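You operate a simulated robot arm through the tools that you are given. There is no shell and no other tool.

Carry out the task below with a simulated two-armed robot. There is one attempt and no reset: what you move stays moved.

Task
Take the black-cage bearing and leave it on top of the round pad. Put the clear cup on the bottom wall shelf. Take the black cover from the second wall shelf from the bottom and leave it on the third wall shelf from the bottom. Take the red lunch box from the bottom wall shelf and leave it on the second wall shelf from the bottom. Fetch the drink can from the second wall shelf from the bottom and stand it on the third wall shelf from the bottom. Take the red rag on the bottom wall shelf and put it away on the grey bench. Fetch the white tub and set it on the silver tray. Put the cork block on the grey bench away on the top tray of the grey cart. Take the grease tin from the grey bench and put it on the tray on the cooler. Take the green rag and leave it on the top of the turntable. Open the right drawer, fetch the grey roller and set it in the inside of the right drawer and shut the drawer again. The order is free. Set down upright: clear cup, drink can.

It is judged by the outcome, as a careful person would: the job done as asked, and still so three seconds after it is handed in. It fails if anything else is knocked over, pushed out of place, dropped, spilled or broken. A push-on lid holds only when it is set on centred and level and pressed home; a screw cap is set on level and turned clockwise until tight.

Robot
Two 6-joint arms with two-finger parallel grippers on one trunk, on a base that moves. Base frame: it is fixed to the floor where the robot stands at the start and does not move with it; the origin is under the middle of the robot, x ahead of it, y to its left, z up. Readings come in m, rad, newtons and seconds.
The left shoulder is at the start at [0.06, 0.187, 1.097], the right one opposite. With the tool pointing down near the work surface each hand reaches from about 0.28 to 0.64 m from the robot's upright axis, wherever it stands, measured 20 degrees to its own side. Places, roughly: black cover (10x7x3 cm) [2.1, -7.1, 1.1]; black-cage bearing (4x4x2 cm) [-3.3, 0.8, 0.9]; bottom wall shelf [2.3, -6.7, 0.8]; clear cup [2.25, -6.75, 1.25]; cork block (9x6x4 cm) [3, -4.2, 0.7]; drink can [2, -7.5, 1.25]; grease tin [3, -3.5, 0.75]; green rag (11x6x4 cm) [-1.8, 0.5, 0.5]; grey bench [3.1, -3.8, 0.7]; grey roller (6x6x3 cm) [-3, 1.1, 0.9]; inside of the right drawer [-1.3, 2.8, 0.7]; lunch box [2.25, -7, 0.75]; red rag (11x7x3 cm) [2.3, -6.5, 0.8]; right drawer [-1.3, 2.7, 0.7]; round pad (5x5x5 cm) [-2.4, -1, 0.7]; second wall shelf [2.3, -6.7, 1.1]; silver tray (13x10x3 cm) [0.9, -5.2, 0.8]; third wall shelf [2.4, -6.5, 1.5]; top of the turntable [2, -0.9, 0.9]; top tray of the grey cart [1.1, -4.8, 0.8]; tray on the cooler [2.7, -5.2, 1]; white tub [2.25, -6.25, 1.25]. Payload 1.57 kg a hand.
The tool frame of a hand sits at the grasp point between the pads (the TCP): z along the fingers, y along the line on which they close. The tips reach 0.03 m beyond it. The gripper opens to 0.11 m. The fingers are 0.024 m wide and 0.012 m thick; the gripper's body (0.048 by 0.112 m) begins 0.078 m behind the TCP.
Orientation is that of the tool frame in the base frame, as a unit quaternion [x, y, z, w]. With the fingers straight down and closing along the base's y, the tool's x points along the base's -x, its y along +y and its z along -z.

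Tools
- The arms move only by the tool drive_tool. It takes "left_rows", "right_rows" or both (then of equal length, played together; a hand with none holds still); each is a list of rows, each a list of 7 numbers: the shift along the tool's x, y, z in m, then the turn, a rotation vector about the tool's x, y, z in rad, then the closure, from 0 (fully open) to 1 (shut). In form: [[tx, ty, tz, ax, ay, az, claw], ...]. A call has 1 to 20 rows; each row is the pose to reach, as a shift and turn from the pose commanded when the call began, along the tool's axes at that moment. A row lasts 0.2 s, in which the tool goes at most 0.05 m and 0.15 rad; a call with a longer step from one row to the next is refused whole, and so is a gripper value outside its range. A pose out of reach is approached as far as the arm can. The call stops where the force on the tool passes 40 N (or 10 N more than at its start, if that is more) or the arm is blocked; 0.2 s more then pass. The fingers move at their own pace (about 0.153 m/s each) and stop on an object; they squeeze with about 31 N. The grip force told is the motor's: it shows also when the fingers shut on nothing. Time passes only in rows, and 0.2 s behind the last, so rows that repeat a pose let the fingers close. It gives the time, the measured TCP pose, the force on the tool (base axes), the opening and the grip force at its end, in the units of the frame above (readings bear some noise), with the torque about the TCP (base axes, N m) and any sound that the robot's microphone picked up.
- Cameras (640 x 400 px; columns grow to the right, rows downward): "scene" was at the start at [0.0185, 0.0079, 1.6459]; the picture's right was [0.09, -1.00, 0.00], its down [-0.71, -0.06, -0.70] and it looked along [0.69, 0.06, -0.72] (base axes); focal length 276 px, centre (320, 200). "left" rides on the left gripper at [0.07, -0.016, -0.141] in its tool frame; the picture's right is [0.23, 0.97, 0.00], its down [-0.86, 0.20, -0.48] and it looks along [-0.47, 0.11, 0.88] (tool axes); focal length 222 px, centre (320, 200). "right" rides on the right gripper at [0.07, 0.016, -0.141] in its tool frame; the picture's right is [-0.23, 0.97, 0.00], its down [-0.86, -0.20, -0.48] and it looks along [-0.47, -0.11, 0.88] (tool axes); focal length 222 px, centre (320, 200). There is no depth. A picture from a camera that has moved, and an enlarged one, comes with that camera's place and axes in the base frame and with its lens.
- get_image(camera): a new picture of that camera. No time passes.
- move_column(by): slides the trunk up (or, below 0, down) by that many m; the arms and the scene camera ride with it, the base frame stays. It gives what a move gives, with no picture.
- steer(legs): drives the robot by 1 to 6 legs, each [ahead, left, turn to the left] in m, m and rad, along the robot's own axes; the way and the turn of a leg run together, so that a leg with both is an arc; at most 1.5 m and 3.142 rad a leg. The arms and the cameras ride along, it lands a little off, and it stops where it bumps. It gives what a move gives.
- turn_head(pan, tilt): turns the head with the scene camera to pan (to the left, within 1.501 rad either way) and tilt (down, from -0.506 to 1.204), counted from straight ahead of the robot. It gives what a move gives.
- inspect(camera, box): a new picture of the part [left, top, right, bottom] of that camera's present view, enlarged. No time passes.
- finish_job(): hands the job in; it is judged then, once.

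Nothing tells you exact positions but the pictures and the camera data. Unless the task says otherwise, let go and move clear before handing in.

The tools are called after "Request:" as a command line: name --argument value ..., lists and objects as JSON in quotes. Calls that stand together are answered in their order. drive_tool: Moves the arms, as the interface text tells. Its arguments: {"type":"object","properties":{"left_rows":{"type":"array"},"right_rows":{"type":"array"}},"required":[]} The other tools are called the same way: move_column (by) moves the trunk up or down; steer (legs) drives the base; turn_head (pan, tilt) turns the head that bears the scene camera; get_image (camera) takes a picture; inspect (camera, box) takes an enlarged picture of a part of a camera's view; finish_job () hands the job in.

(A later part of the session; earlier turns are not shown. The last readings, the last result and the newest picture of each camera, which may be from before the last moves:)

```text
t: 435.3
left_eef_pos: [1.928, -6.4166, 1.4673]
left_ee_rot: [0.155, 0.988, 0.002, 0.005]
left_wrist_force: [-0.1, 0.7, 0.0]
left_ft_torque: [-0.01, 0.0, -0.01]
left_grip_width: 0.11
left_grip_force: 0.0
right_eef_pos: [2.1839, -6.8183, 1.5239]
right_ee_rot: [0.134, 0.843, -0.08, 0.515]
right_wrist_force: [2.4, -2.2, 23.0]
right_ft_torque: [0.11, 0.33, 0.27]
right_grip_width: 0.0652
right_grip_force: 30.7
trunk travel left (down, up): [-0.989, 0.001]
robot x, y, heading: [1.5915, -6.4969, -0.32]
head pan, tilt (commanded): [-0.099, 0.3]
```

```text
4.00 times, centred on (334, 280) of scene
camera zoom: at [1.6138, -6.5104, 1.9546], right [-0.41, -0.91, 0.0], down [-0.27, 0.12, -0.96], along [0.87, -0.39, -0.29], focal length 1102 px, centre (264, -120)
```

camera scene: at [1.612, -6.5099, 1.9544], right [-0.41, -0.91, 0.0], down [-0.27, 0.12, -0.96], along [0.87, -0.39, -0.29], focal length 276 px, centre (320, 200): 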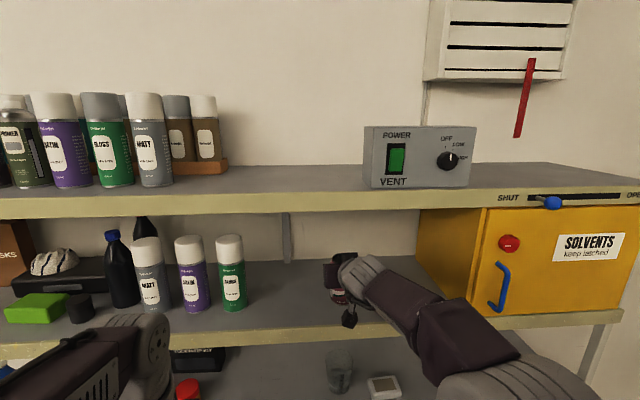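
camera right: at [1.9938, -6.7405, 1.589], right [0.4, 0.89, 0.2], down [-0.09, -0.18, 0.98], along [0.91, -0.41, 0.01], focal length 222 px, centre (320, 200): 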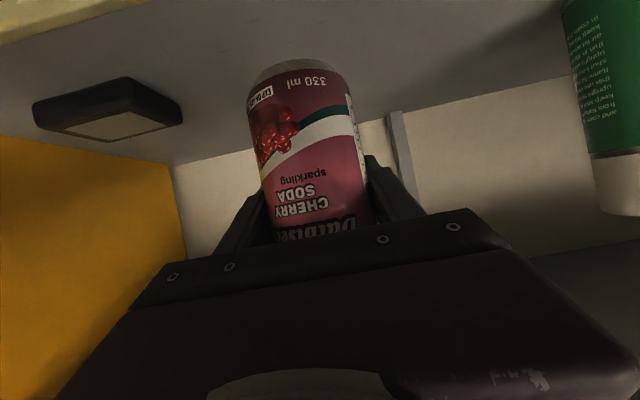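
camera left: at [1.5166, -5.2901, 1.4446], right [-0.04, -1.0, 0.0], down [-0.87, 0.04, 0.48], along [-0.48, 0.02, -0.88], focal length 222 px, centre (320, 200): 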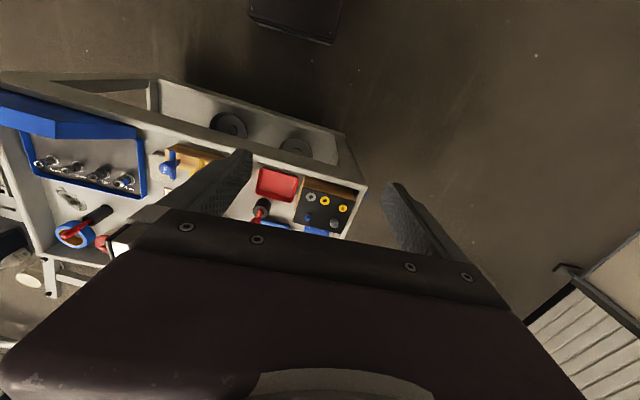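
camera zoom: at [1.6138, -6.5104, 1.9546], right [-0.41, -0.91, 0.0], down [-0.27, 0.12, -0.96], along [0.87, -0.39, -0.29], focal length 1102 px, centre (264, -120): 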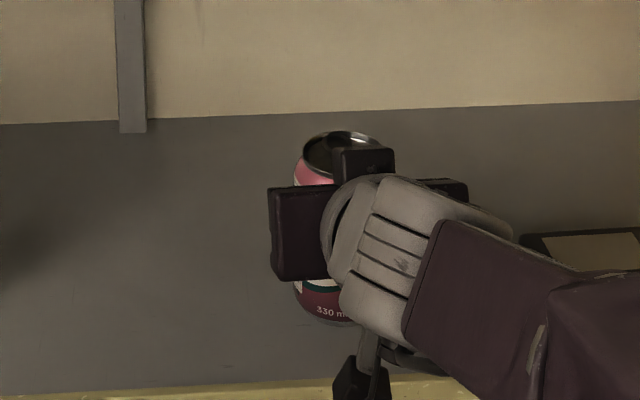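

The can touches down. I'll ease off, open the fingers and withdraw straight back.

Request:
drive_tool --right_rows '[[-0.0035, 0, -0.0019, 0, 0, 0, 0.8], [-0.0035, 0, -0.0019, 0, 0, 0, 0.5], [-0.0035, 0, -0.0019, 0, 0, 0, 0.2], [-0.0035, 0, -0.0019, 0, 0, 0, 0.0], [-0.0035, 0, -0.0019, 0, 0, 0, 0.0]]'

Request:
get_image --camera "right"

Request:
drive_tool --right_rows '[[0.0144, 0, -0.0263, 0, 0, 0, 0], [0.0312, 0, -0.057, 0, 0, 0, 0], [0.048, 0, -0.0877, 0, 0, 0, 0]]'

Request:
steer --legs '[[-0.25, 0, 0]]'

Request:
get_image --camera "scene"

```text
t: 436.5
left_eef_pos: [1.9288, -6.4167, 1.4658]
left_ee_rot: [0.155, 0.988, 0.002, 0.004]
left_wrist_force: [0.0, -0.2, 1.1]
left_ft_torque: [-0.02, 0.01, 0.0]
left_grip_width: 0.1099
left_grip_force: 0.1
right_eef_pos: [2.1851, -6.8189, 1.5244]
right_ee_rot: [0.133, 0.845, -0.079, 0.512]
right_wrist_force: [-0.8, 0.2, -0.4]
right_ft_torque: [0.02, -0.01, 0.03]
right_grip_width: 0.1099
right_grip_force: 0.0
trunk travel left (down, up): [-0.989, 0.001]
robot x, y, heading: [1.5945, -6.4951, -0.322]
head pan, tilt (commanded): [-0.099, 0.3]
```

```text
taken
camera right: at [2.0408, -6.7563, 1.5279], right [0.4, 0.89, 0.2], down [-0.09, -0.18, 0.98], along [0.91, -0.41, 0.0], focal length 222 px, centre (320, 200)
```

right: 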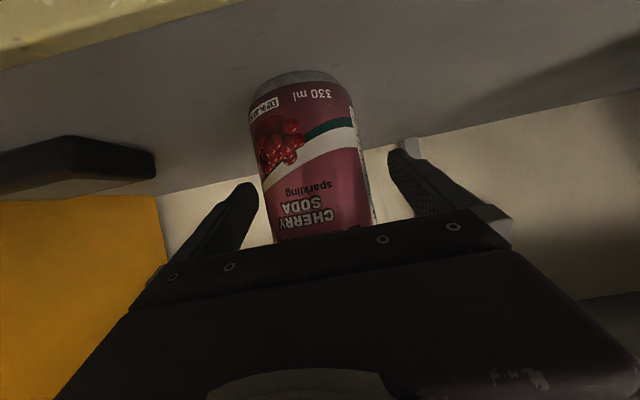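

```text
t: 437.3
left_eef_pos: [1.9281, -6.4162, 1.4675]
left_ee_rot: [0.155, 0.988, 0.002, 0.004]
left_wrist_force: [-0.2, -0.2, 0.1]
left_ft_torque: [-0.01, 0.01, 0.01]
left_grip_width: 0.1102
left_grip_force: 0.1
right_eef_pos: [2.0882, -6.7863, 1.5238]
right_ee_rot: [0.135, 0.845, -0.08, 0.511]
right_wrist_force: [0.5, -0.4, -0.1]
right_ft_torque: [0.02, -0.05, 0.01]
right_grip_width: 0.1099
right_grip_force: 0.1
trunk travel left (down, up): [-0.989, 0.001]
robot x, y, heading: [1.5901, -6.4909, -0.319]
head pan, tilt (commanded): [-0.099, 0.3]
```

```text
t: 439.1
left_eef_pos: [1.69, -6.3351, 1.4646]
left_ee_rot: [0.149, 0.989, 0.003, 0.001]
left_wrist_force: [0.0, 0.3, 0.4]
left_ft_torque: [0.05, 0.01, -0.04]
left_grip_width: 0.1098
left_grip_force: 0.1
right_eef_pos: [1.8541, -6.7034, 1.5212]
right_ee_rot: [0.13, 0.847, -0.076, 0.51]
right_wrist_force: [-0.4, -0.1, -0.4]
right_ft_torque: [0.0, 0.03, 0.0]
right_grip_width: 0.1098
right_grip_force: 0.0
trunk travel left (down, up): [-0.989, 0.001]
robot x, y, heading: [1.3471, -6.4149, -0.31]
head pan, tilt (commanded): [-0.099, 0.3]
```

```text
taken
camera scene: at [1.3809, -6.4342, 1.9541], right [-0.4, -0.92, 0.0], down [-0.28, 0.12, -0.95], along [0.88, -0.38, -0.3], focal length 276 px, centre (320, 200)
```

scene: 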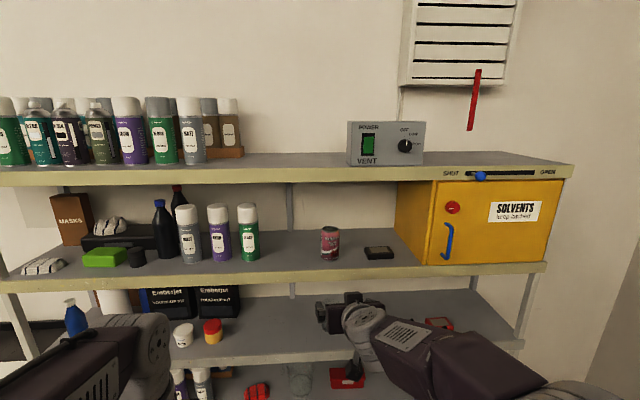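

The can and the cover both stand on the third shelf. Now I'll look down at the lunch box and the clear cup more closely.

Request:
turn_head --pan -0.2 --tilt 0.7

Request:
get_image --camera "scene"

Request:
inspect --camera "scene" --box '[220, 170, 380, 270]'

```text
t: 440.0
left_eef_pos: [1.6837, -6.3342, 1.4673]
left_ee_rot: [0.15, 0.989, 0.003, 0.003]
left_wrist_force: [-0.1, 0.0, -0.1]
left_ft_torque: [0.03, 0.0, 0.03]
left_grip_width: 0.1098
left_grip_force: 0.1
right_eef_pos: [1.8477, -6.7018, 1.5235]
right_ee_rot: [0.131, 0.845, -0.078, 0.513]
right_wrist_force: [0.5, -0.2, -0.2]
right_ft_torque: [-0.01, -0.01, 0.03]
right_grip_width: 0.1097
right_grip_force: 0.1
trunk travel left (down, up): [-0.989, 0.001]
robot x, y, heading: [1.3501, -6.4124, -0.311]
head pan, tilt (commanded): [-0.201, 0.7]
```

```text
taken
camera scene: at [1.3609, -6.4358, 1.9183], right [-0.49, -0.87, 0.0], down [-0.56, 0.31, -0.77], along [0.67, -0.37, -0.64], focal length 276 px, centre (320, 200)
```

scene: 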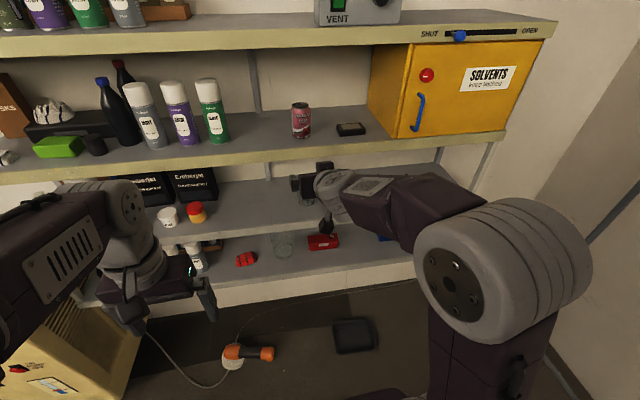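

```text
4.00 times, centred on (300, 220) of scene
camera zoom: at [1.3609, -6.4358, 1.9183], right [-0.49, -0.87, 0.0], down [-0.56, 0.31, -0.77], along [0.67, -0.37, -0.64], focal length 1102 px, centre (400, 120)
```

zoom: 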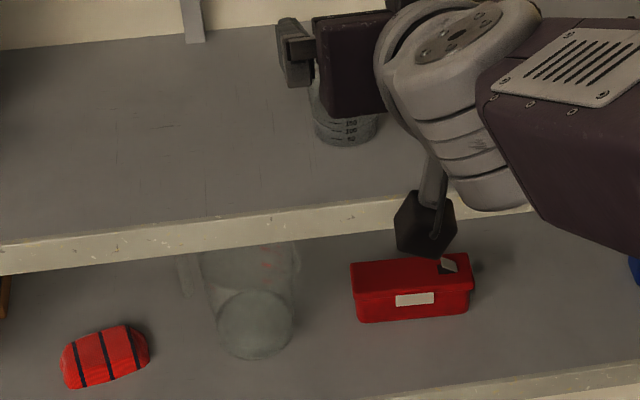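

The lunch box is about 16 cm wide, too wide across, so I'll grip its right end: I'll lower the trunk and yaw the tilted right hand about 57° to point leftward.

Request:
move_column --by -0.39

Request:
drive_tool --right_rows '[[-0.005, -0.01, 0.01, -0.1253, 0, -0.0686, 0], [-0.01, -0.02, 0.02, -0.2506, 0, -0.1371, 0], [-0.015, -0.03, 0.03, -0.3759, 0, -0.2057, 0], [-0.02, -0.04, 0.04, -0.5011, 0, -0.2743, 0], [-0.025, -0.05, 0.05, -0.6264, 0, -0.3429, 0], [-0.03, -0.06, 0.06, -0.7517, 0, -0.4114, 0], [-0.035, -0.07, 0.07, -0.877, 0, -0.48, 0]]'

Request:
turn_head --pan -0.3 --tilt 0.6

Request:
get_image --camera "scene"

Request:
get_image --camera "right"

```text
t: 443.8
left_eef_pos: [1.6845, -6.3347, 1.0765]
left_ee_rot: [0.149, 0.989, 0.001, 0.003]
left_wrist_force: [0.3, 0.9, -0.5]
left_ft_torque: [0.02, -0.01, -0.02]
left_grip_width: 0.11
left_grip_force: 0.0
right_eef_pos: [1.8488, -6.7025, 1.1328]
right_ee_rot: [0.13, 0.845, -0.077, 0.512]
right_wrist_force: [0.3, -1.3, 0.5]
right_ft_torque: [-0.02, 0.02, 0.01]
right_grip_width: 0.11
right_grip_force: 0.0
trunk travel left (down, up): [-0.599, 0.391]
robot x, y, heading: [1.3475, -6.4131, -0.312]
head pan, tilt (commanded): [-0.201, 0.7]
```

```text
t: 445.4
left_eef_pos: [1.6866, -6.3345, 1.0758]
left_ee_rot: [0.151, 0.989, 0.001, 0.003]
left_wrist_force: [1.0, 0.2, -0.6]
left_ft_torque: [-0.01, 0.01, -0.03]
left_grip_width: 0.1102
left_grip_force: 0.1
right_eef_pos: [1.9093, -6.7021, 1.0869]
right_ee_rot: [-0.27, 0.816, 0.135, 0.492]
right_wrist_force: [-0.2, 0.2, 0.0]
right_ft_torque: [0.01, -0.02, 0.0]
right_grip_width: 0.11
right_grip_force: 0.0
right hand out of reach, approached as far as the arm can: row 1, 2, 3, 6, 7
trunk travel left (down, up): [-0.599, 0.391]
robot x, y, heading: [1.348, -6.4165, -0.306]
head pan, tilt (commanded): [-0.201, 0.7]
```

```text
t: 446.0
left_eef_pos: [1.6858, -6.334, 1.0765]
left_ee_rot: [0.15, 0.989, 0.003, 0.004]
left_wrist_force: [0.0, -0.5, -0.8]
left_ft_torque: [-0.02, -0.01, 0.0]
left_grip_width: 0.1098
left_grip_force: 0.2
right_eef_pos: [1.9077, -6.7027, 1.0868]
right_ee_rot: [-0.269, 0.816, 0.135, 0.493]
right_wrist_force: [-0.5, 0.1, -0.2]
right_ft_torque: [0.02, -0.02, -0.03]
right_grip_width: 0.11
right_grip_force: 0.0
trunk travel left (down, up): [-0.599, 0.391]
robot x, y, heading: [1.3505, -6.4156, -0.309]
head pan, tilt (commanded): [-0.3, 0.6]
```

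```text
taken
camera scene: at [1.3604, -6.4456, 1.5368], right [-0.57, -0.82, 0.0], down [-0.46, 0.32, -0.82], along [0.68, -0.47, -0.57], focal length 276 px, centre (320, 200)
```

scene: 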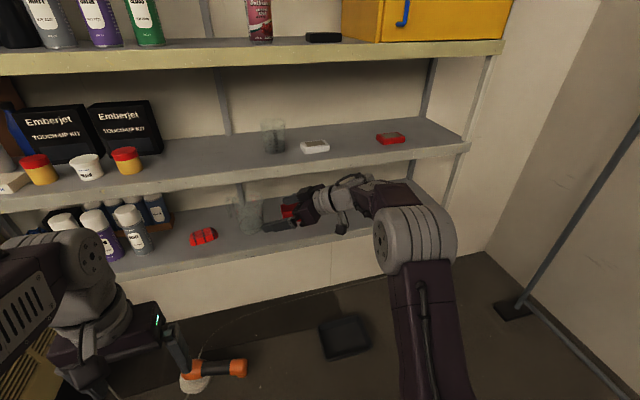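

```text
taken
camera right: at [1.7698, -6.7805, 1.0925], right [-0.47, 0.87, 0.16], down [0.08, -0.14, 0.99], along [0.88, 0.48, -0.01], focal length 222 px, centre (320, 200)
```

right: 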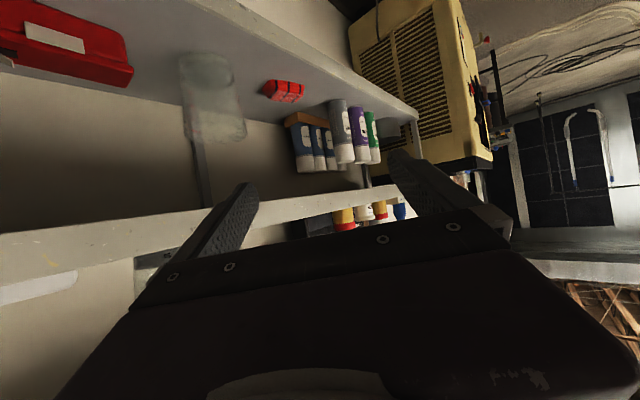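

The yaw is about 51° left with the tilt kept. I'll lower this hand to the bottom shelf's level while still outside the shelf.

Request:
drive_tool --right_rows '[[0.0332, 0.0017, 0.018, 0, 0, 0, 0], [0.0664, 0.0034, 0.036, 0, 0, 0, 0], [0.0996, 0.0051, 0.0541, 0, 0, 0, 0], [0.1328, 0.0068, 0.0722, 0, 0, 0, 0], [0.166, 0.0086, 0.0902, 0, 0, 0, 0], [0.1992, 0.0103, 0.1082, 0, 0, 0, 0], [0.2324, 0.012, 0.1263, 0, 0, 0, 0]]'

Request:
steer --legs '[[0.0, -0.42, 0], [0, 0, 0.25]]'

Request:
turn_head --pan -0.3 --tilt 0.7

Request:
get_image --camera "scene"

Request:
get_image --camera "right"

```text
t: 447.6
left_eef_pos: [1.6865, -6.3352, 1.0756]
left_ee_rot: [0.149, 0.989, 0.002, 0.004]
left_wrist_force: [0.0, 0.2, 0.3]
left_ft_torque: [0.03, -0.02, 0.0]
left_grip_width: 0.1102
left_grip_force: 0.0
right_eef_pos: [1.9084, -6.7051, 0.8225]
right_ee_rot: [-0.269, 0.816, 0.135, 0.493]
right_wrist_force: [0.5, -0.4, 0.2]
right_ft_torque: [0.0, -0.01, -0.01]
right_grip_width: 0.1102
right_grip_force: 0.0
trunk travel left (down, up): [-0.599, 0.391]
robot x, y, heading: [1.3507, -6.4144, -0.313]
head pan, tilt (commanded): [-0.3, 0.6]
```

```text
t: 451.1
left_eef_pos: [1.5252, -6.6673, 1.0771]
left_ee_rot: [0.03, 1.0, 0.002, 0.003]
left_wrist_force: [-0.7, -0.4, -0.5]
left_ft_torque: [0.02, 0.02, 0.04]
left_grip_width: 0.1101
left_grip_force: 0.1
right_eef_pos: [1.8286, -6.9755, 0.8227]
right_ee_rot: [-0.365, 0.778, 0.194, 0.473]
right_wrist_force: [0.1, 0.1, -0.1]
right_ft_torque: [-0.03, 0.05, 0.0]
right_grip_width: 0.1096
right_grip_force: 0.1
trunk travel left (down, up): [-0.599, 0.391]
robot x, y, heading: [1.2146, -6.822, -0.073]
head pan, tilt (commanded): [-0.3, 0.6]
```

```text
t: 451.8
left_eef_pos: [1.5239, -6.6679, 1.0766]
left_ee_rot: [0.03, 1.0, 0.003, 0.003]
left_wrist_force: [0.7, -0.1, 0.1]
left_ft_torque: [-0.02, 0.03, 0.01]
left_grip_width: 0.1101
left_grip_force: 0.1
right_eef_pos: [1.8291, -6.9753, 0.8226]
right_ee_rot: [-0.364, 0.778, 0.193, 0.474]
right_wrist_force: [-0.4, -0.3, -0.6]
right_ft_torque: [0.04, -0.02, -0.01]
right_grip_width: 0.11
right_grip_force: 0.1
trunk travel left (down, up): [-0.599, 0.391]
robot x, y, heading: [1.2142, -6.8268, -0.072]
head pan, tilt (commanded): [-0.3, 0.7]
```

```text
taken
camera scene: at [1.2328, -6.8513, 1.5282], right [-0.36, -0.93, 0.0], down [-0.6, 0.23, -0.77], along [0.71, -0.28, -0.64], focal length 276 px, centre (320, 200)
```

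scene: 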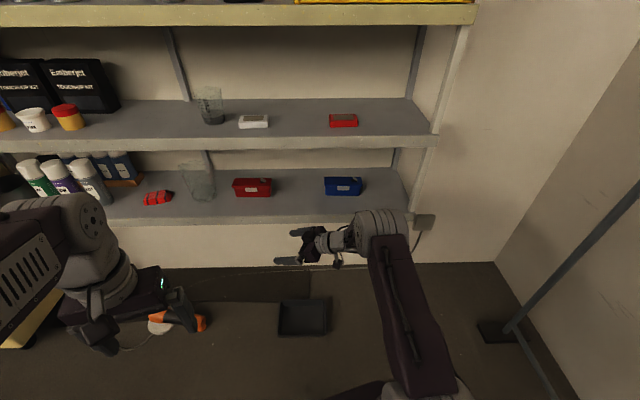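

```text
taken
camera right: at [1.713, -7.0829, 0.8283], right [-0.67, 0.73, 0.16], down [0.11, -0.11, 0.99], along [0.74, 0.68, -0.01], focal length 222 px, centre (320, 200)
```

right: 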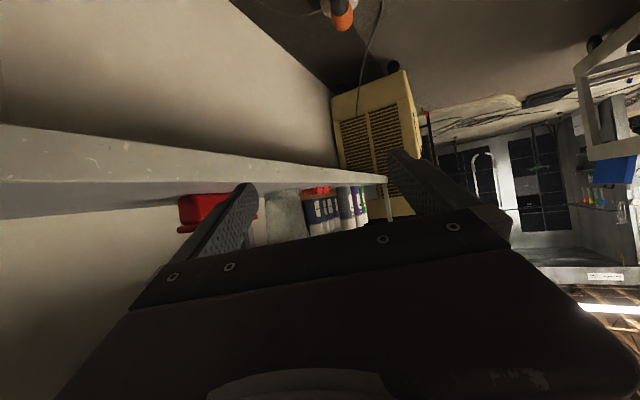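

The box's right end is at about (2.19, -7.007). I'll drive the hand into the shelf just to the right of the box, leaving the last bit for a reach along the tool direction.

Request:
steer --legs '[[0.2, -0.056, 0], [0.12, 0, 0]]'

Request:
get_image --camera "scene"

Request:
get_image --camera "right"

```text
t: 454.4
left_eef_pos: [1.8356, -6.7436, 1.076]
left_ee_rot: [0.031, 1.0, 0.002, 0.003]
left_wrist_force: [-0.6, 0.0, -0.1]
left_ft_torque: [0.02, 0.03, -0.02]
left_grip_width: 0.1099
left_grip_force: 0.0
right_eef_pos: [2.1367, -7.0496, 0.8203]
right_ee_rot: [-0.365, 0.779, 0.196, 0.471]
right_wrist_force: [0.0, 0.7, -0.6]
right_ft_torque: [0.02, 0.03, 0.02]
right_grip_width: 0.1098
right_grip_force: 0.0
trunk travel left (down, up): [-0.599, 0.391]
robot x, y, heading: [1.5274, -6.9026, -0.073]
head pan, tilt (commanded): [-0.3, 0.7]
stopped in leg 2: the robot was blocked; the commanded pose is now the measured one
```

```text
taken
camera scene: at [1.543, -6.9258, 1.5283], right [-0.36, -0.93, 0.0], down [-0.6, 0.23, -0.77], along [0.71, -0.28, -0.64], focal length 276 px, centre (320, 200)
```

scene: 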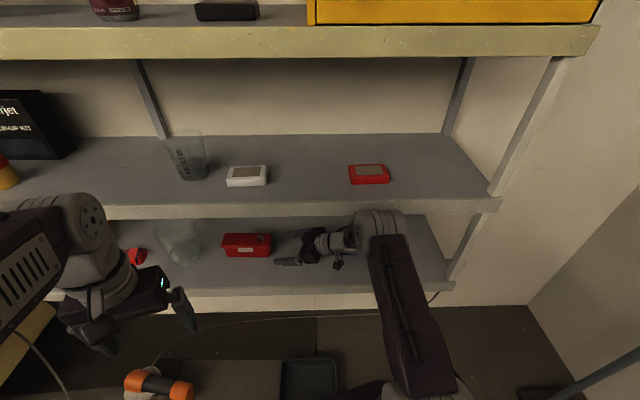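

```text
taken
camera right: at [2.0215, -7.1573, 0.8263], right [-0.67, 0.73, 0.16], down [0.12, -0.11, 0.99], along [0.74, 0.68, -0.01], focal length 222 px, centre (320, 200)
```

right: 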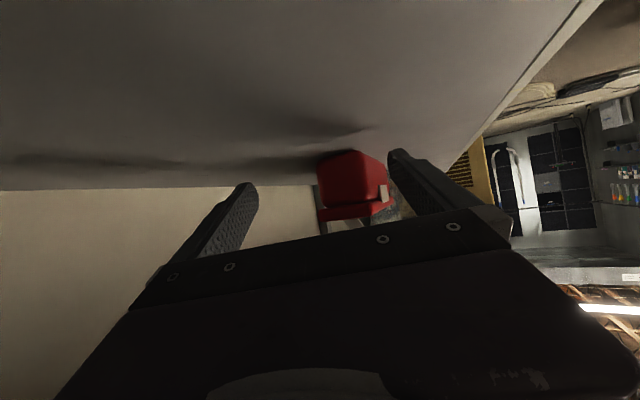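

The base was blocked—most likely the right elbow met the second shelf's edge. I'll back off 9 cm and instead extend the arm by that amount, which keeps the elbow in front of the shelf.

Request:
steer --legs '[[-0.09, 0, 0]]'

Request:
drive_tool --right_rows '[[-0.0079, -0.0239, 0.0163, 0, 0, 0, 0], [-0.0157, -0.0479, 0.0326, 0, 0, 0, 0], [-0.0236, -0.0718, 0.0489, 0, 0, 0, 0]]'

Request:
get_image --camera "right"

Request:
get_image --camera "scene"

```text
t: 455.5
left_eef_pos: [1.7468, -6.7376, 1.0767]
left_ee_rot: [0.031, 1.0, 0.003, 0.004]
left_wrist_force: [-0.6, 0.4, -0.8]
left_ft_torque: [0.02, 0.02, -0.04]
left_grip_width: 0.1101
left_grip_force: 0.0
right_eef_pos: [2.0496, -7.0435, 0.8216]
right_ee_rot: [-0.364, 0.78, 0.195, 0.471]
right_wrist_force: [0.1, 0.0, 0.0]
right_ft_torque: [-0.02, -0.06, -0.03]
right_grip_width: 0.1098
right_grip_force: 0.1
trunk travel left (down, up): [-0.599, 0.391]
robot x, y, heading: [1.4371, -6.894, -0.069]
head pan, tilt (commanded): [-0.3, 0.7]
```

```text
t: 456.3
left_eef_pos: [1.7452, -6.7386, 1.0774]
left_ee_rot: [0.032, 0.999, 0.003, 0.004]
left_wrist_force: [-0.6, 0.2, -0.1]
left_ft_torque: [0.01, 0.06, -0.01]
left_grip_width: 0.1101
left_grip_force: 0.0
right_eef_pos: [2.1256, -7.0488, 0.807]
right_ee_rot: [-0.352, 0.789, 0.214, 0.456]
right_wrist_force: [-14.7, -7.0, 17.3]
right_ft_torque: [-0.47, -0.8, -0.6]
right_grip_width: 0.1044
right_grip_force: 0.2
trunk travel left (down, up): [-0.599, 0.391]
robot x, y, heading: [1.4386, -6.8962, -0.068]
head pan, tilt (commanded): [-0.3, 0.7]
stopped in row 3 (right hand): the force on the tool passed its limit at 77 N (the readings are from after the stop); the commanded pose is now the measured one
```

```text
taken
camera right: at [2.0099, -7.1567, 0.8152], right [-0.65, 0.73, 0.21], down [0.17, -0.14, 0.98], along [0.74, 0.67, -0.03], focal length 222 px, centre (320, 200)
```

right: 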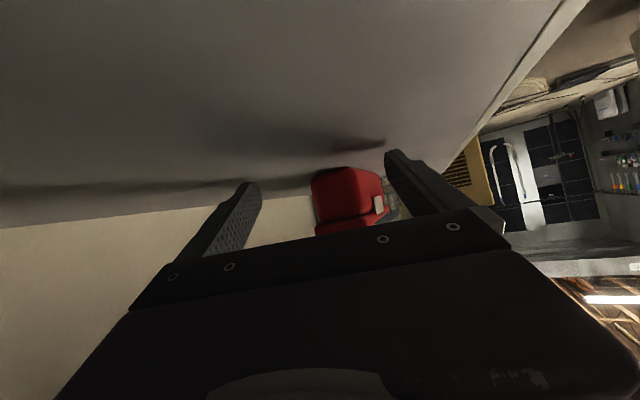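

```text
taken
camera scene: at [1.4522, -6.9203, 1.5284], right [-0.36, -0.93, 0.0], down [-0.6, 0.23, -0.77], along [0.71, -0.28, -0.64], focal length 276 px, centre (320, 200)
```

scene: 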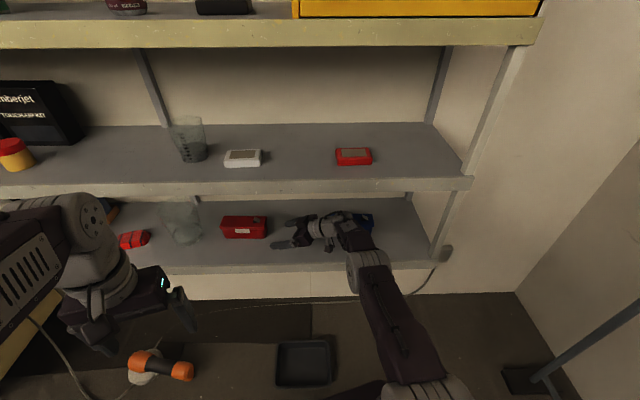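

The fingertips touched the bottom shelf as the arm stretched. I'll raise the hand 2 cm, centre it on the box's end, and bring the base 5 cm closer again.

Request:
drive_tool --right_rows '[[-0.0088, 0, -0.0048, 0, 0, 0, 0], [-0.0193, 0, -0.0106, 0, 0, 0, 0], [-0.0193, 0.012, -0.0106, 0, 0, 0, 0], [-0.0193, 0.024, -0.0106, 0, 0, 0, 0]]'

Request:
steer --legs '[[0.05, 0, 0]]'

Request:
get_image --camera "right"

Request:
inspect --camera "scene" --box '[170, 180, 410, 300]'

```text
t: 457.3
left_eef_pos: [1.7479, -6.7375, 1.0768]
left_ee_rot: [0.032, 0.999, 0.003, 0.002]
left_wrist_force: [0.5, -0.3, 0.5]
left_ft_torque: [-0.03, 0.02, 0.0]
left_grip_width: 0.11
left_grip_force: 0.0
right_eef_pos: [2.1091, -7.0316, 0.824]
right_ee_rot: [-0.353, 0.79, 0.215, 0.453]
right_wrist_force: [0.6, 0.0, -0.2]
right_ft_torque: [0.05, -0.01, -0.01]
right_grip_width: 0.11
right_grip_force: 0.0
trunk travel left (down, up): [-0.599, 0.391]
robot x, y, heading: [1.437, -6.8904, -0.078]
head pan, tilt (commanded): [-0.3, 0.7]
```

```text
t: 458.2
left_eef_pos: [1.7985, -6.7411, 1.0768]
left_ee_rot: [0.032, 0.999, 0.003, 0.003]
left_wrist_force: [-0.3, -0.2, -0.4]
left_ft_torque: [0.0, 0.02, -0.04]
left_grip_width: 0.11
left_grip_force: 0.1
right_eef_pos: [2.1592, -7.0357, 0.8249]
right_ee_rot: [-0.352, 0.79, 0.215, 0.454]
right_wrist_force: [-0.2, 0.0, -0.4]
right_ft_torque: [0.01, 0.01, 0.05]
right_grip_width: 0.11
right_grip_force: 0.1
trunk travel left (down, up): [-0.599, 0.391]
robot x, y, heading: [1.4861, -6.9002, -0.069]
head pan, tilt (commanded): [-0.3, 0.7]
```

```text
taken
camera right: at [2.0441, -7.1436, 0.8343], right [-0.65, 0.72, 0.22], down [0.17, -0.14, 0.98], along [0.74, 0.68, -0.03], focal length 222 px, centre (320, 200)
```

right: 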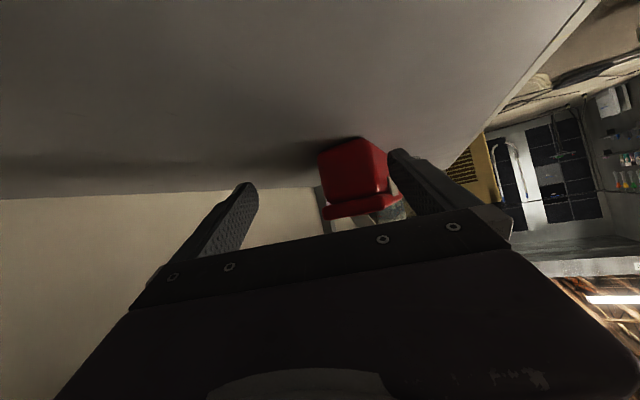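

```text
2.67 times, centred on (290, 240) of scene
camera zoom: at [1.506, -6.9234, 1.5282], right [-0.36, -0.93, 0.0], down [-0.6, 0.23, -0.76], along [0.71, -0.28, -0.64], focal length 735 px, centre (400, 93)
```

zoom: 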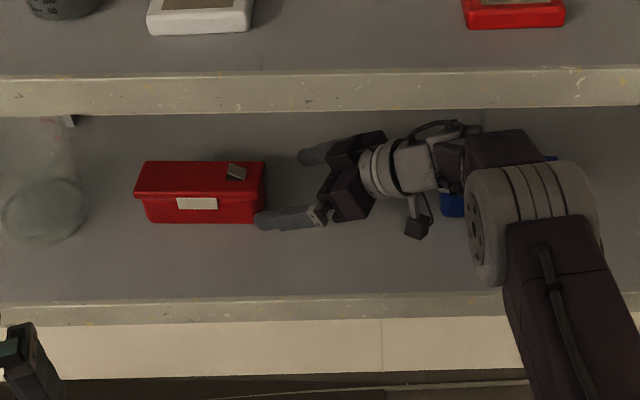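

The hand faces the box's end well; it needs to shift about 2.5 cm toward the front to centre. I'll do that and check.

Request:
drive_tool --right_rows '[[0, 0.013, 0, 0, 0, 0, 0], [0, 0.026, 0, 0, 0, 0, 0]]'

Request:
get_image --camera "right"

Request:
inspect --camera "scene" --box '[170, 180, 410, 300]'

```text
t: 458.8
left_eef_pos: [1.7979, -6.7412, 1.0776]
left_ee_rot: [0.031, 1.0, 0.002, 0.003]
left_wrist_force: [0.0, -0.5, -0.9]
left_ft_torque: [0.0, 0.0, -0.01]
left_grip_width: 0.1099
left_grip_force: 0.1
right_eef_pos: [2.1423, -7.0178, 0.8245]
right_ee_rot: [-0.352, 0.79, 0.216, 0.453]
right_wrist_force: [-0.2, -0.7, -0.6]
right_ft_torque: [0.01, -0.01, 0.05]
right_grip_width: 0.1099
right_grip_force: 0.0
trunk travel left (down, up): [-0.599, 0.391]
robot x, y, heading: [1.4897, -6.8962, -0.07]
head pan, tilt (commanded): [-0.3, 0.7]
```

```text
taken
camera right: at [2.026, -7.1262, 0.8341], right [-0.65, 0.72, 0.22], down [0.17, -0.14, 0.98], along [0.74, 0.68, -0.03], focal length 222 px, centre (320, 200)
```

right: 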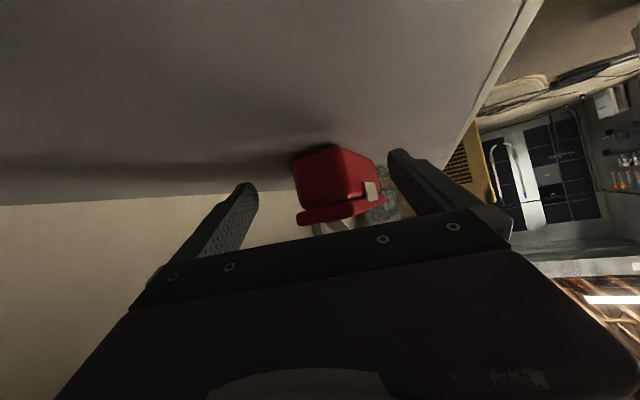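

```text
2.67 times, centred on (290, 240) of scene
camera zoom: at [1.5069, -6.9234, 1.5282], right [-0.36, -0.93, 0.0], down [-0.6, 0.23, -0.76], along [0.71, -0.28, -0.64], focal length 735 px, centre (400, 93)
```

zoom: 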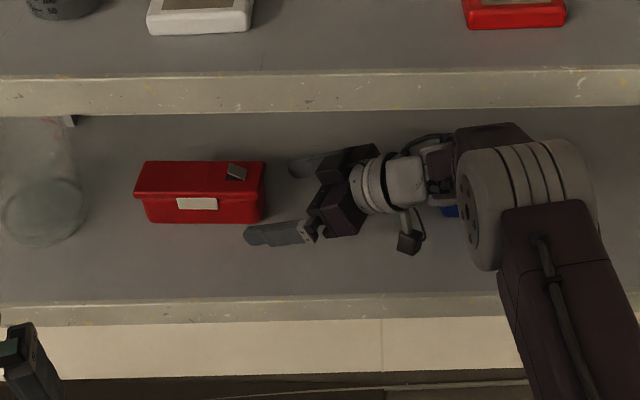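

Now the box's end is centred between the fingers. I'll advance along the tool direction part of the way.

Request:
drive_tool --right_rows '[[-0.0124, 0, 0.0217, 0, 0, 0, 0], [-0.0223, 0, 0.0391, 0, 0, 0, 0]]'

Request:
get_image --camera "right"

Request:
inspect --camera "scene" --box '[170, 180, 410, 300]'

```text
t: 459.4
left_eef_pos: [1.7989, -6.741, 1.0765]
left_ee_rot: [0.031, 1.0, 0.001, 0.002]
left_wrist_force: [0.1, 0.3, 0.5]
left_ft_torque: [-0.02, -0.03, -0.01]
left_grip_width: 0.1102
left_grip_force: 0.1
right_eef_pos: [2.1706, -6.9855, 0.824]
right_ee_rot: [-0.352, 0.79, 0.215, 0.452]
right_wrist_force: [0.6, -0.6, 0.2]
right_ft_torque: [-0.04, -0.03, -0.01]
right_grip_width: 0.1102
right_grip_force: 0.1
trunk travel left (down, up): [-0.599, 0.391]
robot x, y, heading: [1.4899, -6.8993, -0.069]
head pan, tilt (commanded): [-0.3, 0.7]
```

```text
taken
camera right: at [2.0549, -7.0928, 0.8346], right [-0.65, 0.72, 0.22], down [0.17, -0.14, 0.98], along [0.74, 0.68, -0.03], focal length 222 px, centre (320, 200)
```

right: 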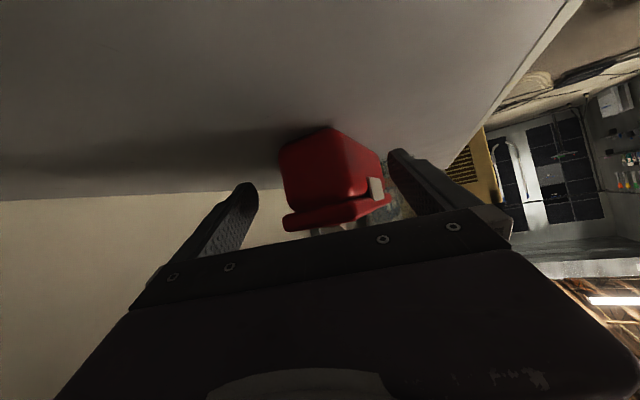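

```text
2.67 times, centred on (290, 240) of scene
camera zoom: at [1.5062, -6.9235, 1.5282], right [-0.36, -0.93, 0.0], down [-0.6, 0.23, -0.76], along [0.71, -0.28, -0.64], focal length 735 px, centre (400, 93)
```

zoom: 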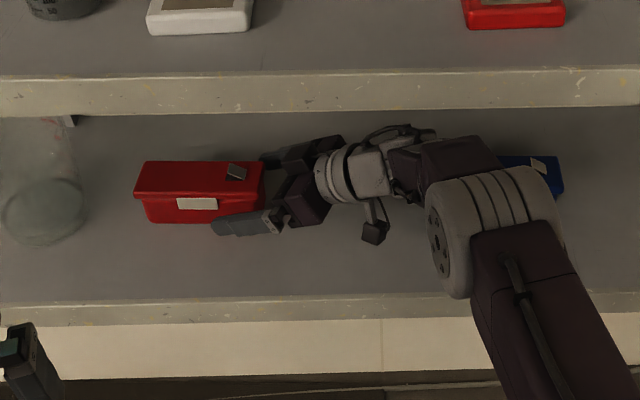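

The fingers now straddle the box's end by about 5–6 cm. I'll close on it.

Request:
drive_tool --right_rows '[[0, 0, 0, 0, 0, 0, 0.15], [0, 0, 0, 0, 0, 0, 0.3], [0, 0, 0, 0, 0, 0, 0.5], [0, 0, 0, 0, 0, 0, 0.7], [0, 0, 0, 0, 0, 0, 0.8]]'

Request:
get_image --camera "right"

Request:
inspect --camera "scene" --box '[170, 180, 410, 300]'

```text
t: 460.6
left_eef_pos: [1.7985, -6.7409, 1.0762]
left_ee_rot: [0.032, 0.999, 0.002, 0.003]
left_wrist_force: [-0.4, -0.3, 0.2]
left_ft_torque: [0.01, -0.02, 0.01]
left_grip_width: 0.1098
left_grip_force: 0.1
right_eef_pos: [2.1698, -6.984, 0.8249]
right_ee_rot: [-0.352, 0.79, 0.216, 0.454]
right_wrist_force: [-1.0, 0.2, 0.4]
right_ft_torque: [0.2, 0.04, 0.18]
right_grip_width: 0.0596
right_grip_force: 31.2
trunk travel left (down, up): [-0.599, 0.391]
robot x, y, heading: [1.4923, -6.8995, -0.07]
head pan, tilt (commanded): [-0.3, 0.7]
```

```text
taken
camera right: at [2.0544, -7.0928, 0.835], right [-0.65, 0.72, 0.22], down [0.17, -0.14, 0.98], along [0.74, 0.68, -0.03], focal length 222 px, centre (320, 200)
```

right: 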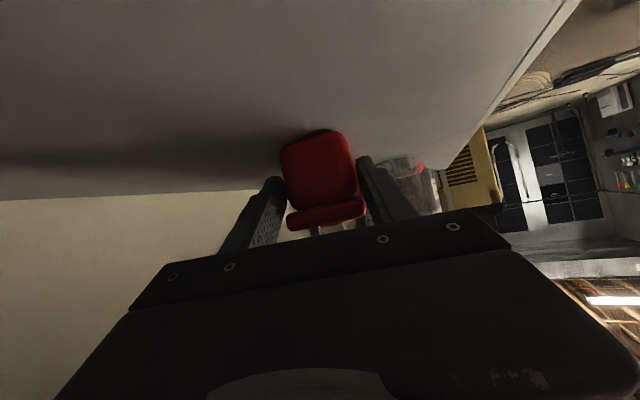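

```text
2.67 times, centred on (290, 240) of scene
camera zoom: at [1.5055, -6.9236, 1.5282], right [-0.36, -0.93, 0.0], down [-0.6, 0.23, -0.76], along [0.71, -0.28, -0.64], focal length 735 px, centre (400, 93)
```

zoom: 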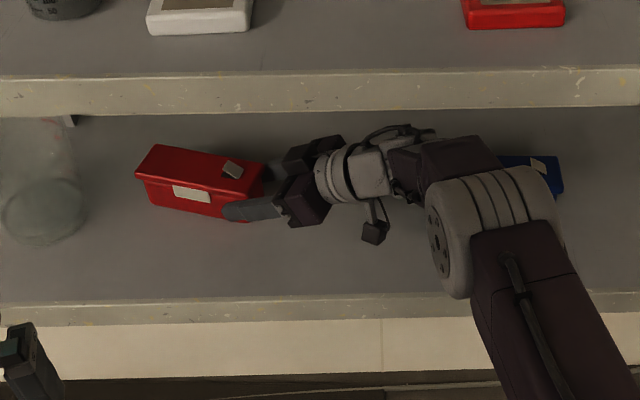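

The box aligned itself and is gripped (0.06 m, 31 N). I'll lift it 3 cm to check the hold, then back out.

Request:
drive_tool --right_rows '[[-0.0087, 0, -0.005, 0, 0, 0, 0.9], [-0.0174, 0, -0.01, 0, 0, 0, 0.9], [-0.0304, 0, -0.0174, 0, 0, 0, 0.9]]'

Request:
inspect --camera "scene" --box '[170, 180, 410, 300]'

```text
t: 461.4
left_eef_pos: [1.7984, -6.7405, 1.076]
left_ee_rot: [0.031, 0.999, 0.003, 0.003]
left_wrist_force: [-0.1, 0.1, -0.6]
left_ft_torque: [0.01, -0.04, 0.02]
left_grip_width: 0.11
left_grip_force: 0.1
right_eef_pos: [2.169, -6.9854, 0.8602]
right_ee_rot: [-0.352, 0.791, 0.215, 0.453]
right_wrist_force: [0.4, 0.3, -4.2]
right_ft_torque: [-0.23, 0.19, 0.02]
right_grip_width: 0.0598
right_grip_force: 30.8
trunk travel left (down, up): [-0.599, 0.391]
robot x, y, heading: [1.4897, -6.8975, -0.072]
head pan, tilt (commanded): [-0.3, 0.7]
```

```text
2.67 times, centred on (290, 240) of scene
camera zoom: at [1.5063, -6.9233, 1.5282], right [-0.36, -0.93, 0.0], down [-0.6, 0.23, -0.76], along [0.71, -0.28, -0.64], focal length 735 px, centre (400, 93)
```

zoom: 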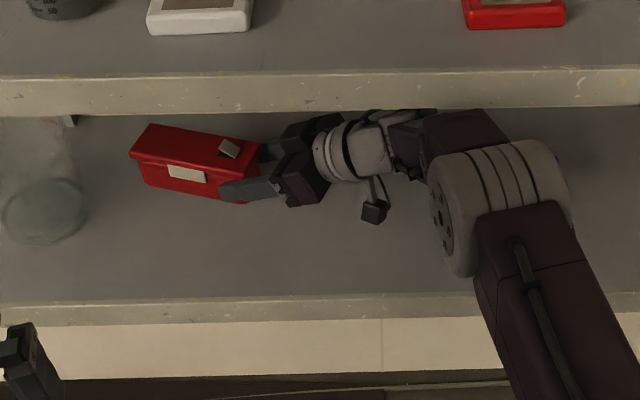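

The box is held level. I'll back out, square up to the shelf, raise the trunk, and turn the hand back to point straight ahead.

Request:
steer --legs '[[-0.32, 0, 0], [0, 0, -0.24]]'

Request:
move_column --by 0.3

Request:
drive_tool --right_rows '[[0, 0, 0, 0.1155, 0, 0.066, 0.9], [0, 0, 0, 0.231, 0, 0.132, 0.9], [0, 0, 0, 0.3466, 0, 0.1978, 0.9], [0, 0, 0, 0.462, 0, 0.2637, 0.9], [0, 0, 0, 0.5777, 0, 0.3296, 0.9], [0, 0, 0, 0.6932, 0, 0.3956, 0.9], [0, 0, 0, 0.8087, 0, 0.4615, 0.9]]'

Request:
turn_head --pan 0.0 --tilt 0.5

Request:
get_image --camera "scene"

Request:
get_image --camera "right"

```text
t: 464.5
left_eef_pos: [1.4938, -6.7962, 1.0749]
left_ee_rot: [0.151, 0.988, 0.002, 0.003]
left_wrist_force: [0.8, -0.8, 0.2]
left_ft_torque: [-0.01, 0.0, -0.02]
left_grip_width: 0.1099
left_grip_force: 0.0
right_eef_pos: [1.798, -7.1209, 0.8597]
right_ee_rot: [-0.256, 0.827, 0.16, 0.475]
right_wrist_force: [-0.4, 0.0, -4.4]
right_ft_torque: [-0.18, 0.26, -0.02]
right_grip_width: 0.0596
right_grip_force: 30.8
trunk travel left (down, up): [-0.599, 0.391]
robot x, y, heading: [1.1559, -6.8749, -0.307]
head pan, tilt (commanded): [-0.3, 0.7]
```

```text
t: 467.5
left_eef_pos: [1.4935, -6.7956, 1.3759]
left_ee_rot: [0.152, 0.988, 0.002, 0.003]
left_wrist_force: [-0.4, -0.3, 0.3]
left_ft_torque: [0.04, 0.03, -0.03]
left_grip_width: 0.11
left_grip_force: 0.0
right_eef_pos: [1.7967, -7.1203, 1.1606]
right_ee_rot: [-0.255, 0.828, 0.159, 0.474]
right_wrist_force: [0.3, -0.2, -4.0]
right_ft_torque: [-0.21, 0.21, 0.0]
right_grip_width: 0.0594
right_grip_force: 30.9
trunk travel left (down, up): [-0.899, 0.091]
robot x, y, heading: [1.154, -6.8767, -0.314]
head pan, tilt (commanded): [-0.3, 0.7]
```

```text
t: 469.1
left_eef_pos: [1.4946, -6.7949, 1.3752]
left_ee_rot: [0.15, 0.989, 0.002, 0.003]
left_wrist_force: [-0.3, -0.1, 0.4]
left_ft_torque: [-0.04, 0.03, -0.01]
left_grip_width: 0.1101
left_grip_force: 0.1
right_eef_pos: [1.7971, -7.1195, 1.1601]
right_ee_rot: [0.14, 0.858, -0.074, 0.488]
right_wrist_force: [0.2, -0.2, -3.8]
right_ft_torque: [0.09, 0.29, 0.0]
right_grip_width: 0.0597
right_grip_force: 30.9
trunk travel left (down, up): [-0.899, 0.091]
robot x, y, heading: [1.1556, -6.8744, -0.314]
head pan, tilt (commanded): [-0.3, 0.7]
```

```text
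t: 469.9
left_eef_pos: [1.4945, -6.7943, 1.3758]
left_ee_rot: [0.151, 0.989, 0.002, 0.003]
left_wrist_force: [0.6, 0.1, -0.7]
left_ft_torque: [-0.02, -0.03, -0.02]
left_grip_width: 0.1097
left_grip_force: 0.1
right_eef_pos: [1.7987, -7.1208, 1.1595]
right_ee_rot: [0.141, 0.858, -0.075, 0.488]
right_wrist_force: [0.0, 0.6, -4.0]
right_ft_torque: [0.06, 0.27, -0.02]
right_grip_width: 0.0592
right_grip_force: 31.1
trunk travel left (down, up): [-0.899, 0.091]
robot x, y, heading: [1.1561, -6.8717, -0.31]
head pan, tilt (commanded): [0.0, 0.499]
```

```text
taken
camera scene: at [1.1838, -6.8831, 1.8458], right [-0.31, -0.95, 0.0], down [-0.46, 0.15, -0.88], along [0.84, -0.27, -0.48], focal length 276 px, centre (320, 200)
```

scene: 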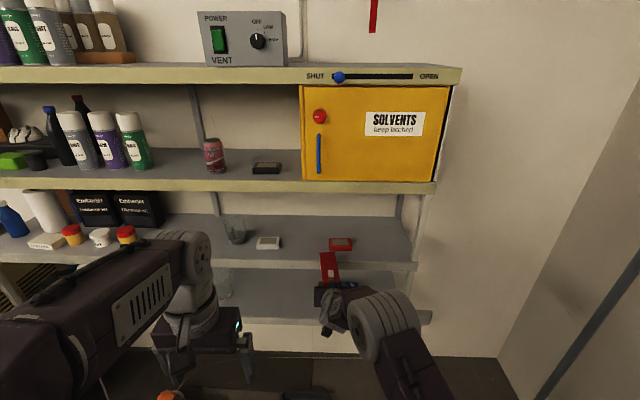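

```text
taken
camera right: at [1.6545, -7.0566, 1.1731], right [0.42, 0.89, 0.21], down [-0.04, -0.21, 0.98], along [0.91, -0.41, -0.05], focal length 222 px, centre (320, 200)
```

right: 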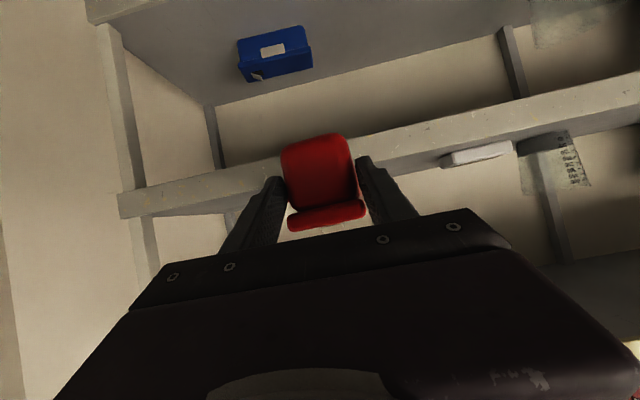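

The box points straight ahead now. I'll raise it slightly and shift left so it faces the free gap between the yellow jar and the cup on the second shelf.

Request:
drive_tool --right_rows '[[-0.0129, 0, -0.0077, 0, 0, 0, 0.9], [-0.0258, 0, -0.0154, 0, 0, 0, 0.9], [-0.0387, 0, -0.023, 0, 0, 0, 0.9]]'

Request:
steer --legs '[[-0.03, 0.63, 0]]'

Request:
get_image --camera "scene"

Request:
get_image --camera "right"

```text
t: 470.7
left_eef_pos: [1.4944, -6.7947, 1.3755]
left_ee_rot: [0.15, 0.989, 0.002, 0.003]
left_wrist_force: [-0.2, -0.3, -0.1]
left_ft_torque: [-0.01, -0.02, 0.0]
left_grip_width: 0.11
left_grip_force: 0.1
right_eef_pos: [1.797, -7.1201, 1.205]
right_ee_rot: [0.141, 0.858, -0.074, 0.488]
right_wrist_force: [0.4, -0.4, -4.4]
right_ft_torque: [0.09, 0.32, 0.03]
right_grip_width: 0.0593
right_grip_force: 30.7
trunk travel left (down, up): [-0.899, 0.091]
robot x, y, heading: [1.1547, -6.8735, -0.309]
head pan, tilt (commanded): [0.0, 0.499]
```

```text
t: 474.1
left_eef_pos: [1.6478, -6.208, 1.3764]
left_ee_rot: [0.146, 0.989, 0.003, 0.003]
left_wrist_force: [0.2, -0.5, -0.2]
left_ft_torque: [0.03, -0.02, 0.01]
left_grip_width: 0.1102
left_grip_force: 0.0
right_eef_pos: [1.9523, -6.5316, 1.2053]
right_ee_rot: [0.138, 0.858, -0.071, 0.489]
right_wrist_force: [0.7, 0.7, -3.2]
right_ft_torque: [0.07, 0.33, 0.03]
right_grip_width: 0.0593
right_grip_force: 30.7
trunk travel left (down, up): [-0.899, 0.091]
robot x, y, heading: [1.3084, -6.2892, -0.301]
head pan, tilt (commanded): [0.0, 0.499]
```

```text
taken
camera scene: at [1.3371, -6.2985, 1.8459], right [-0.3, -0.95, 0.0], down [-0.46, 0.14, -0.88], along [0.84, -0.26, -0.48], focal length 276 px, centre (320, 200)
```

scene: 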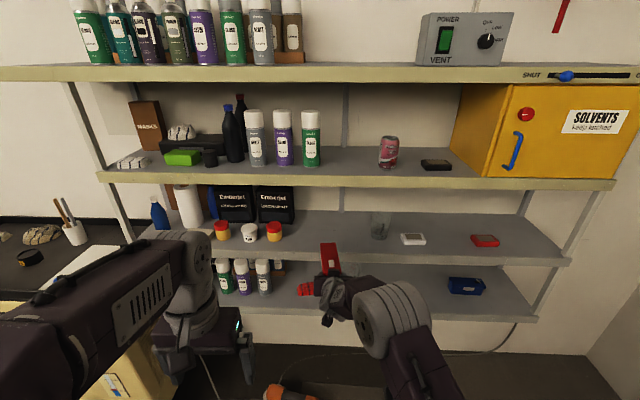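

```text
taken
camera right: at [1.8083, -6.4672, 1.2177], right [0.41, 0.89, 0.21], down [-0.04, -0.21, 0.98], along [0.91, -0.41, -0.05], focal length 222 px, centre (320, 200)
```

right: 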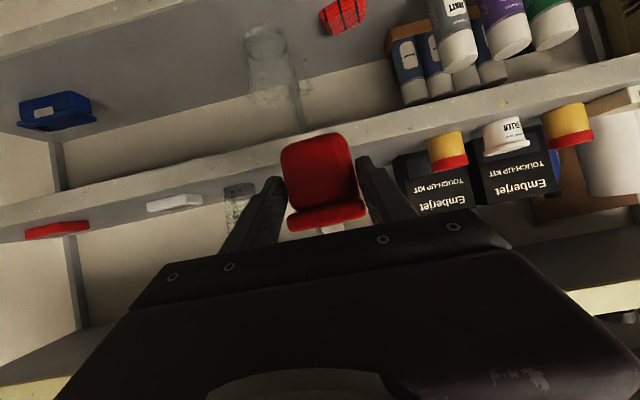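

The gap between the jar and the cup lies right ahead of the box. I'll drive it in.

Request:
steer --legs '[[0.285, 0.015, 0]]'

Request:
get_image --camera "scene"

Request:
get_image --camera "right"

```text
t: 476.1
left_eef_pos: [1.9216, -6.2761, 1.3764]
left_ee_rot: [0.147, 0.989, 0.002, 0.003]
left_wrist_force: [-1.0, 0.7, -0.2]
left_ft_torque: [-0.02, -0.01, 0.0]
left_grip_width: 0.1098
left_grip_force: 0.1
right_eef_pos: [2.2269, -6.6014, 1.2069]
right_ee_rot: [0.139, 0.858, -0.073, 0.489]
right_wrist_force: [-0.6, 0.0, -4.1]
right_ft_torque: [0.05, 0.31, -0.01]
right_grip_width: 0.0593
right_grip_force: 31.1
trunk travel left (down, up): [-0.899, 0.091]
robot x, y, heading: [1.5857, -6.3594, -0.303]
head pan, tilt (commanded): [0.0, 0.499]
```

```text
taken
camera scene: at [1.6118, -6.3666, 1.846], right [-0.3, -0.95, 0.0], down [-0.46, 0.14, -0.88], along [0.84, -0.26, -0.48], focal length 276 px, centre (320, 200)
```

scene: 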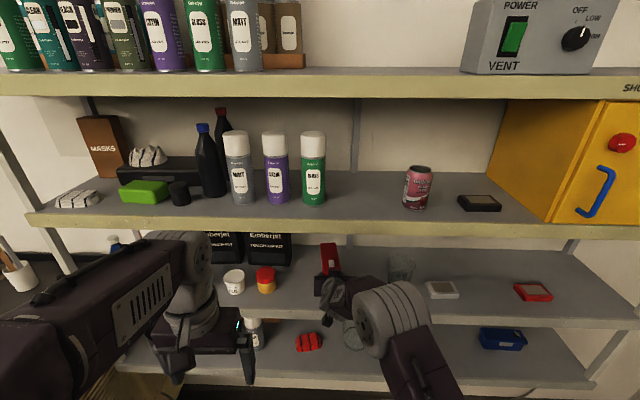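

```text
taken
camera right: at [2.0835, -6.5379, 1.2188], right [0.41, 0.89, 0.21], down [-0.04, -0.21, 0.98], along [0.91, -0.41, -0.05], focal length 222 px, centre (320, 200)
```

right: 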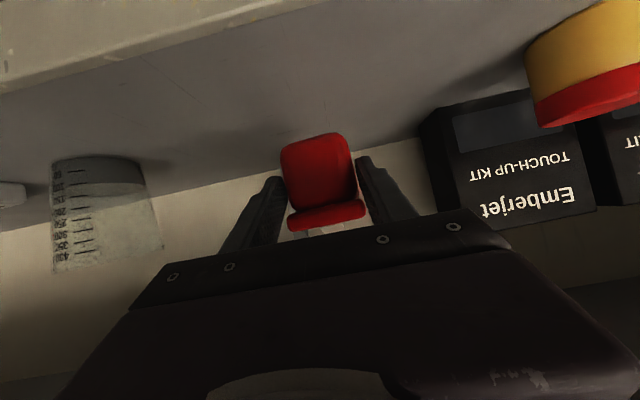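

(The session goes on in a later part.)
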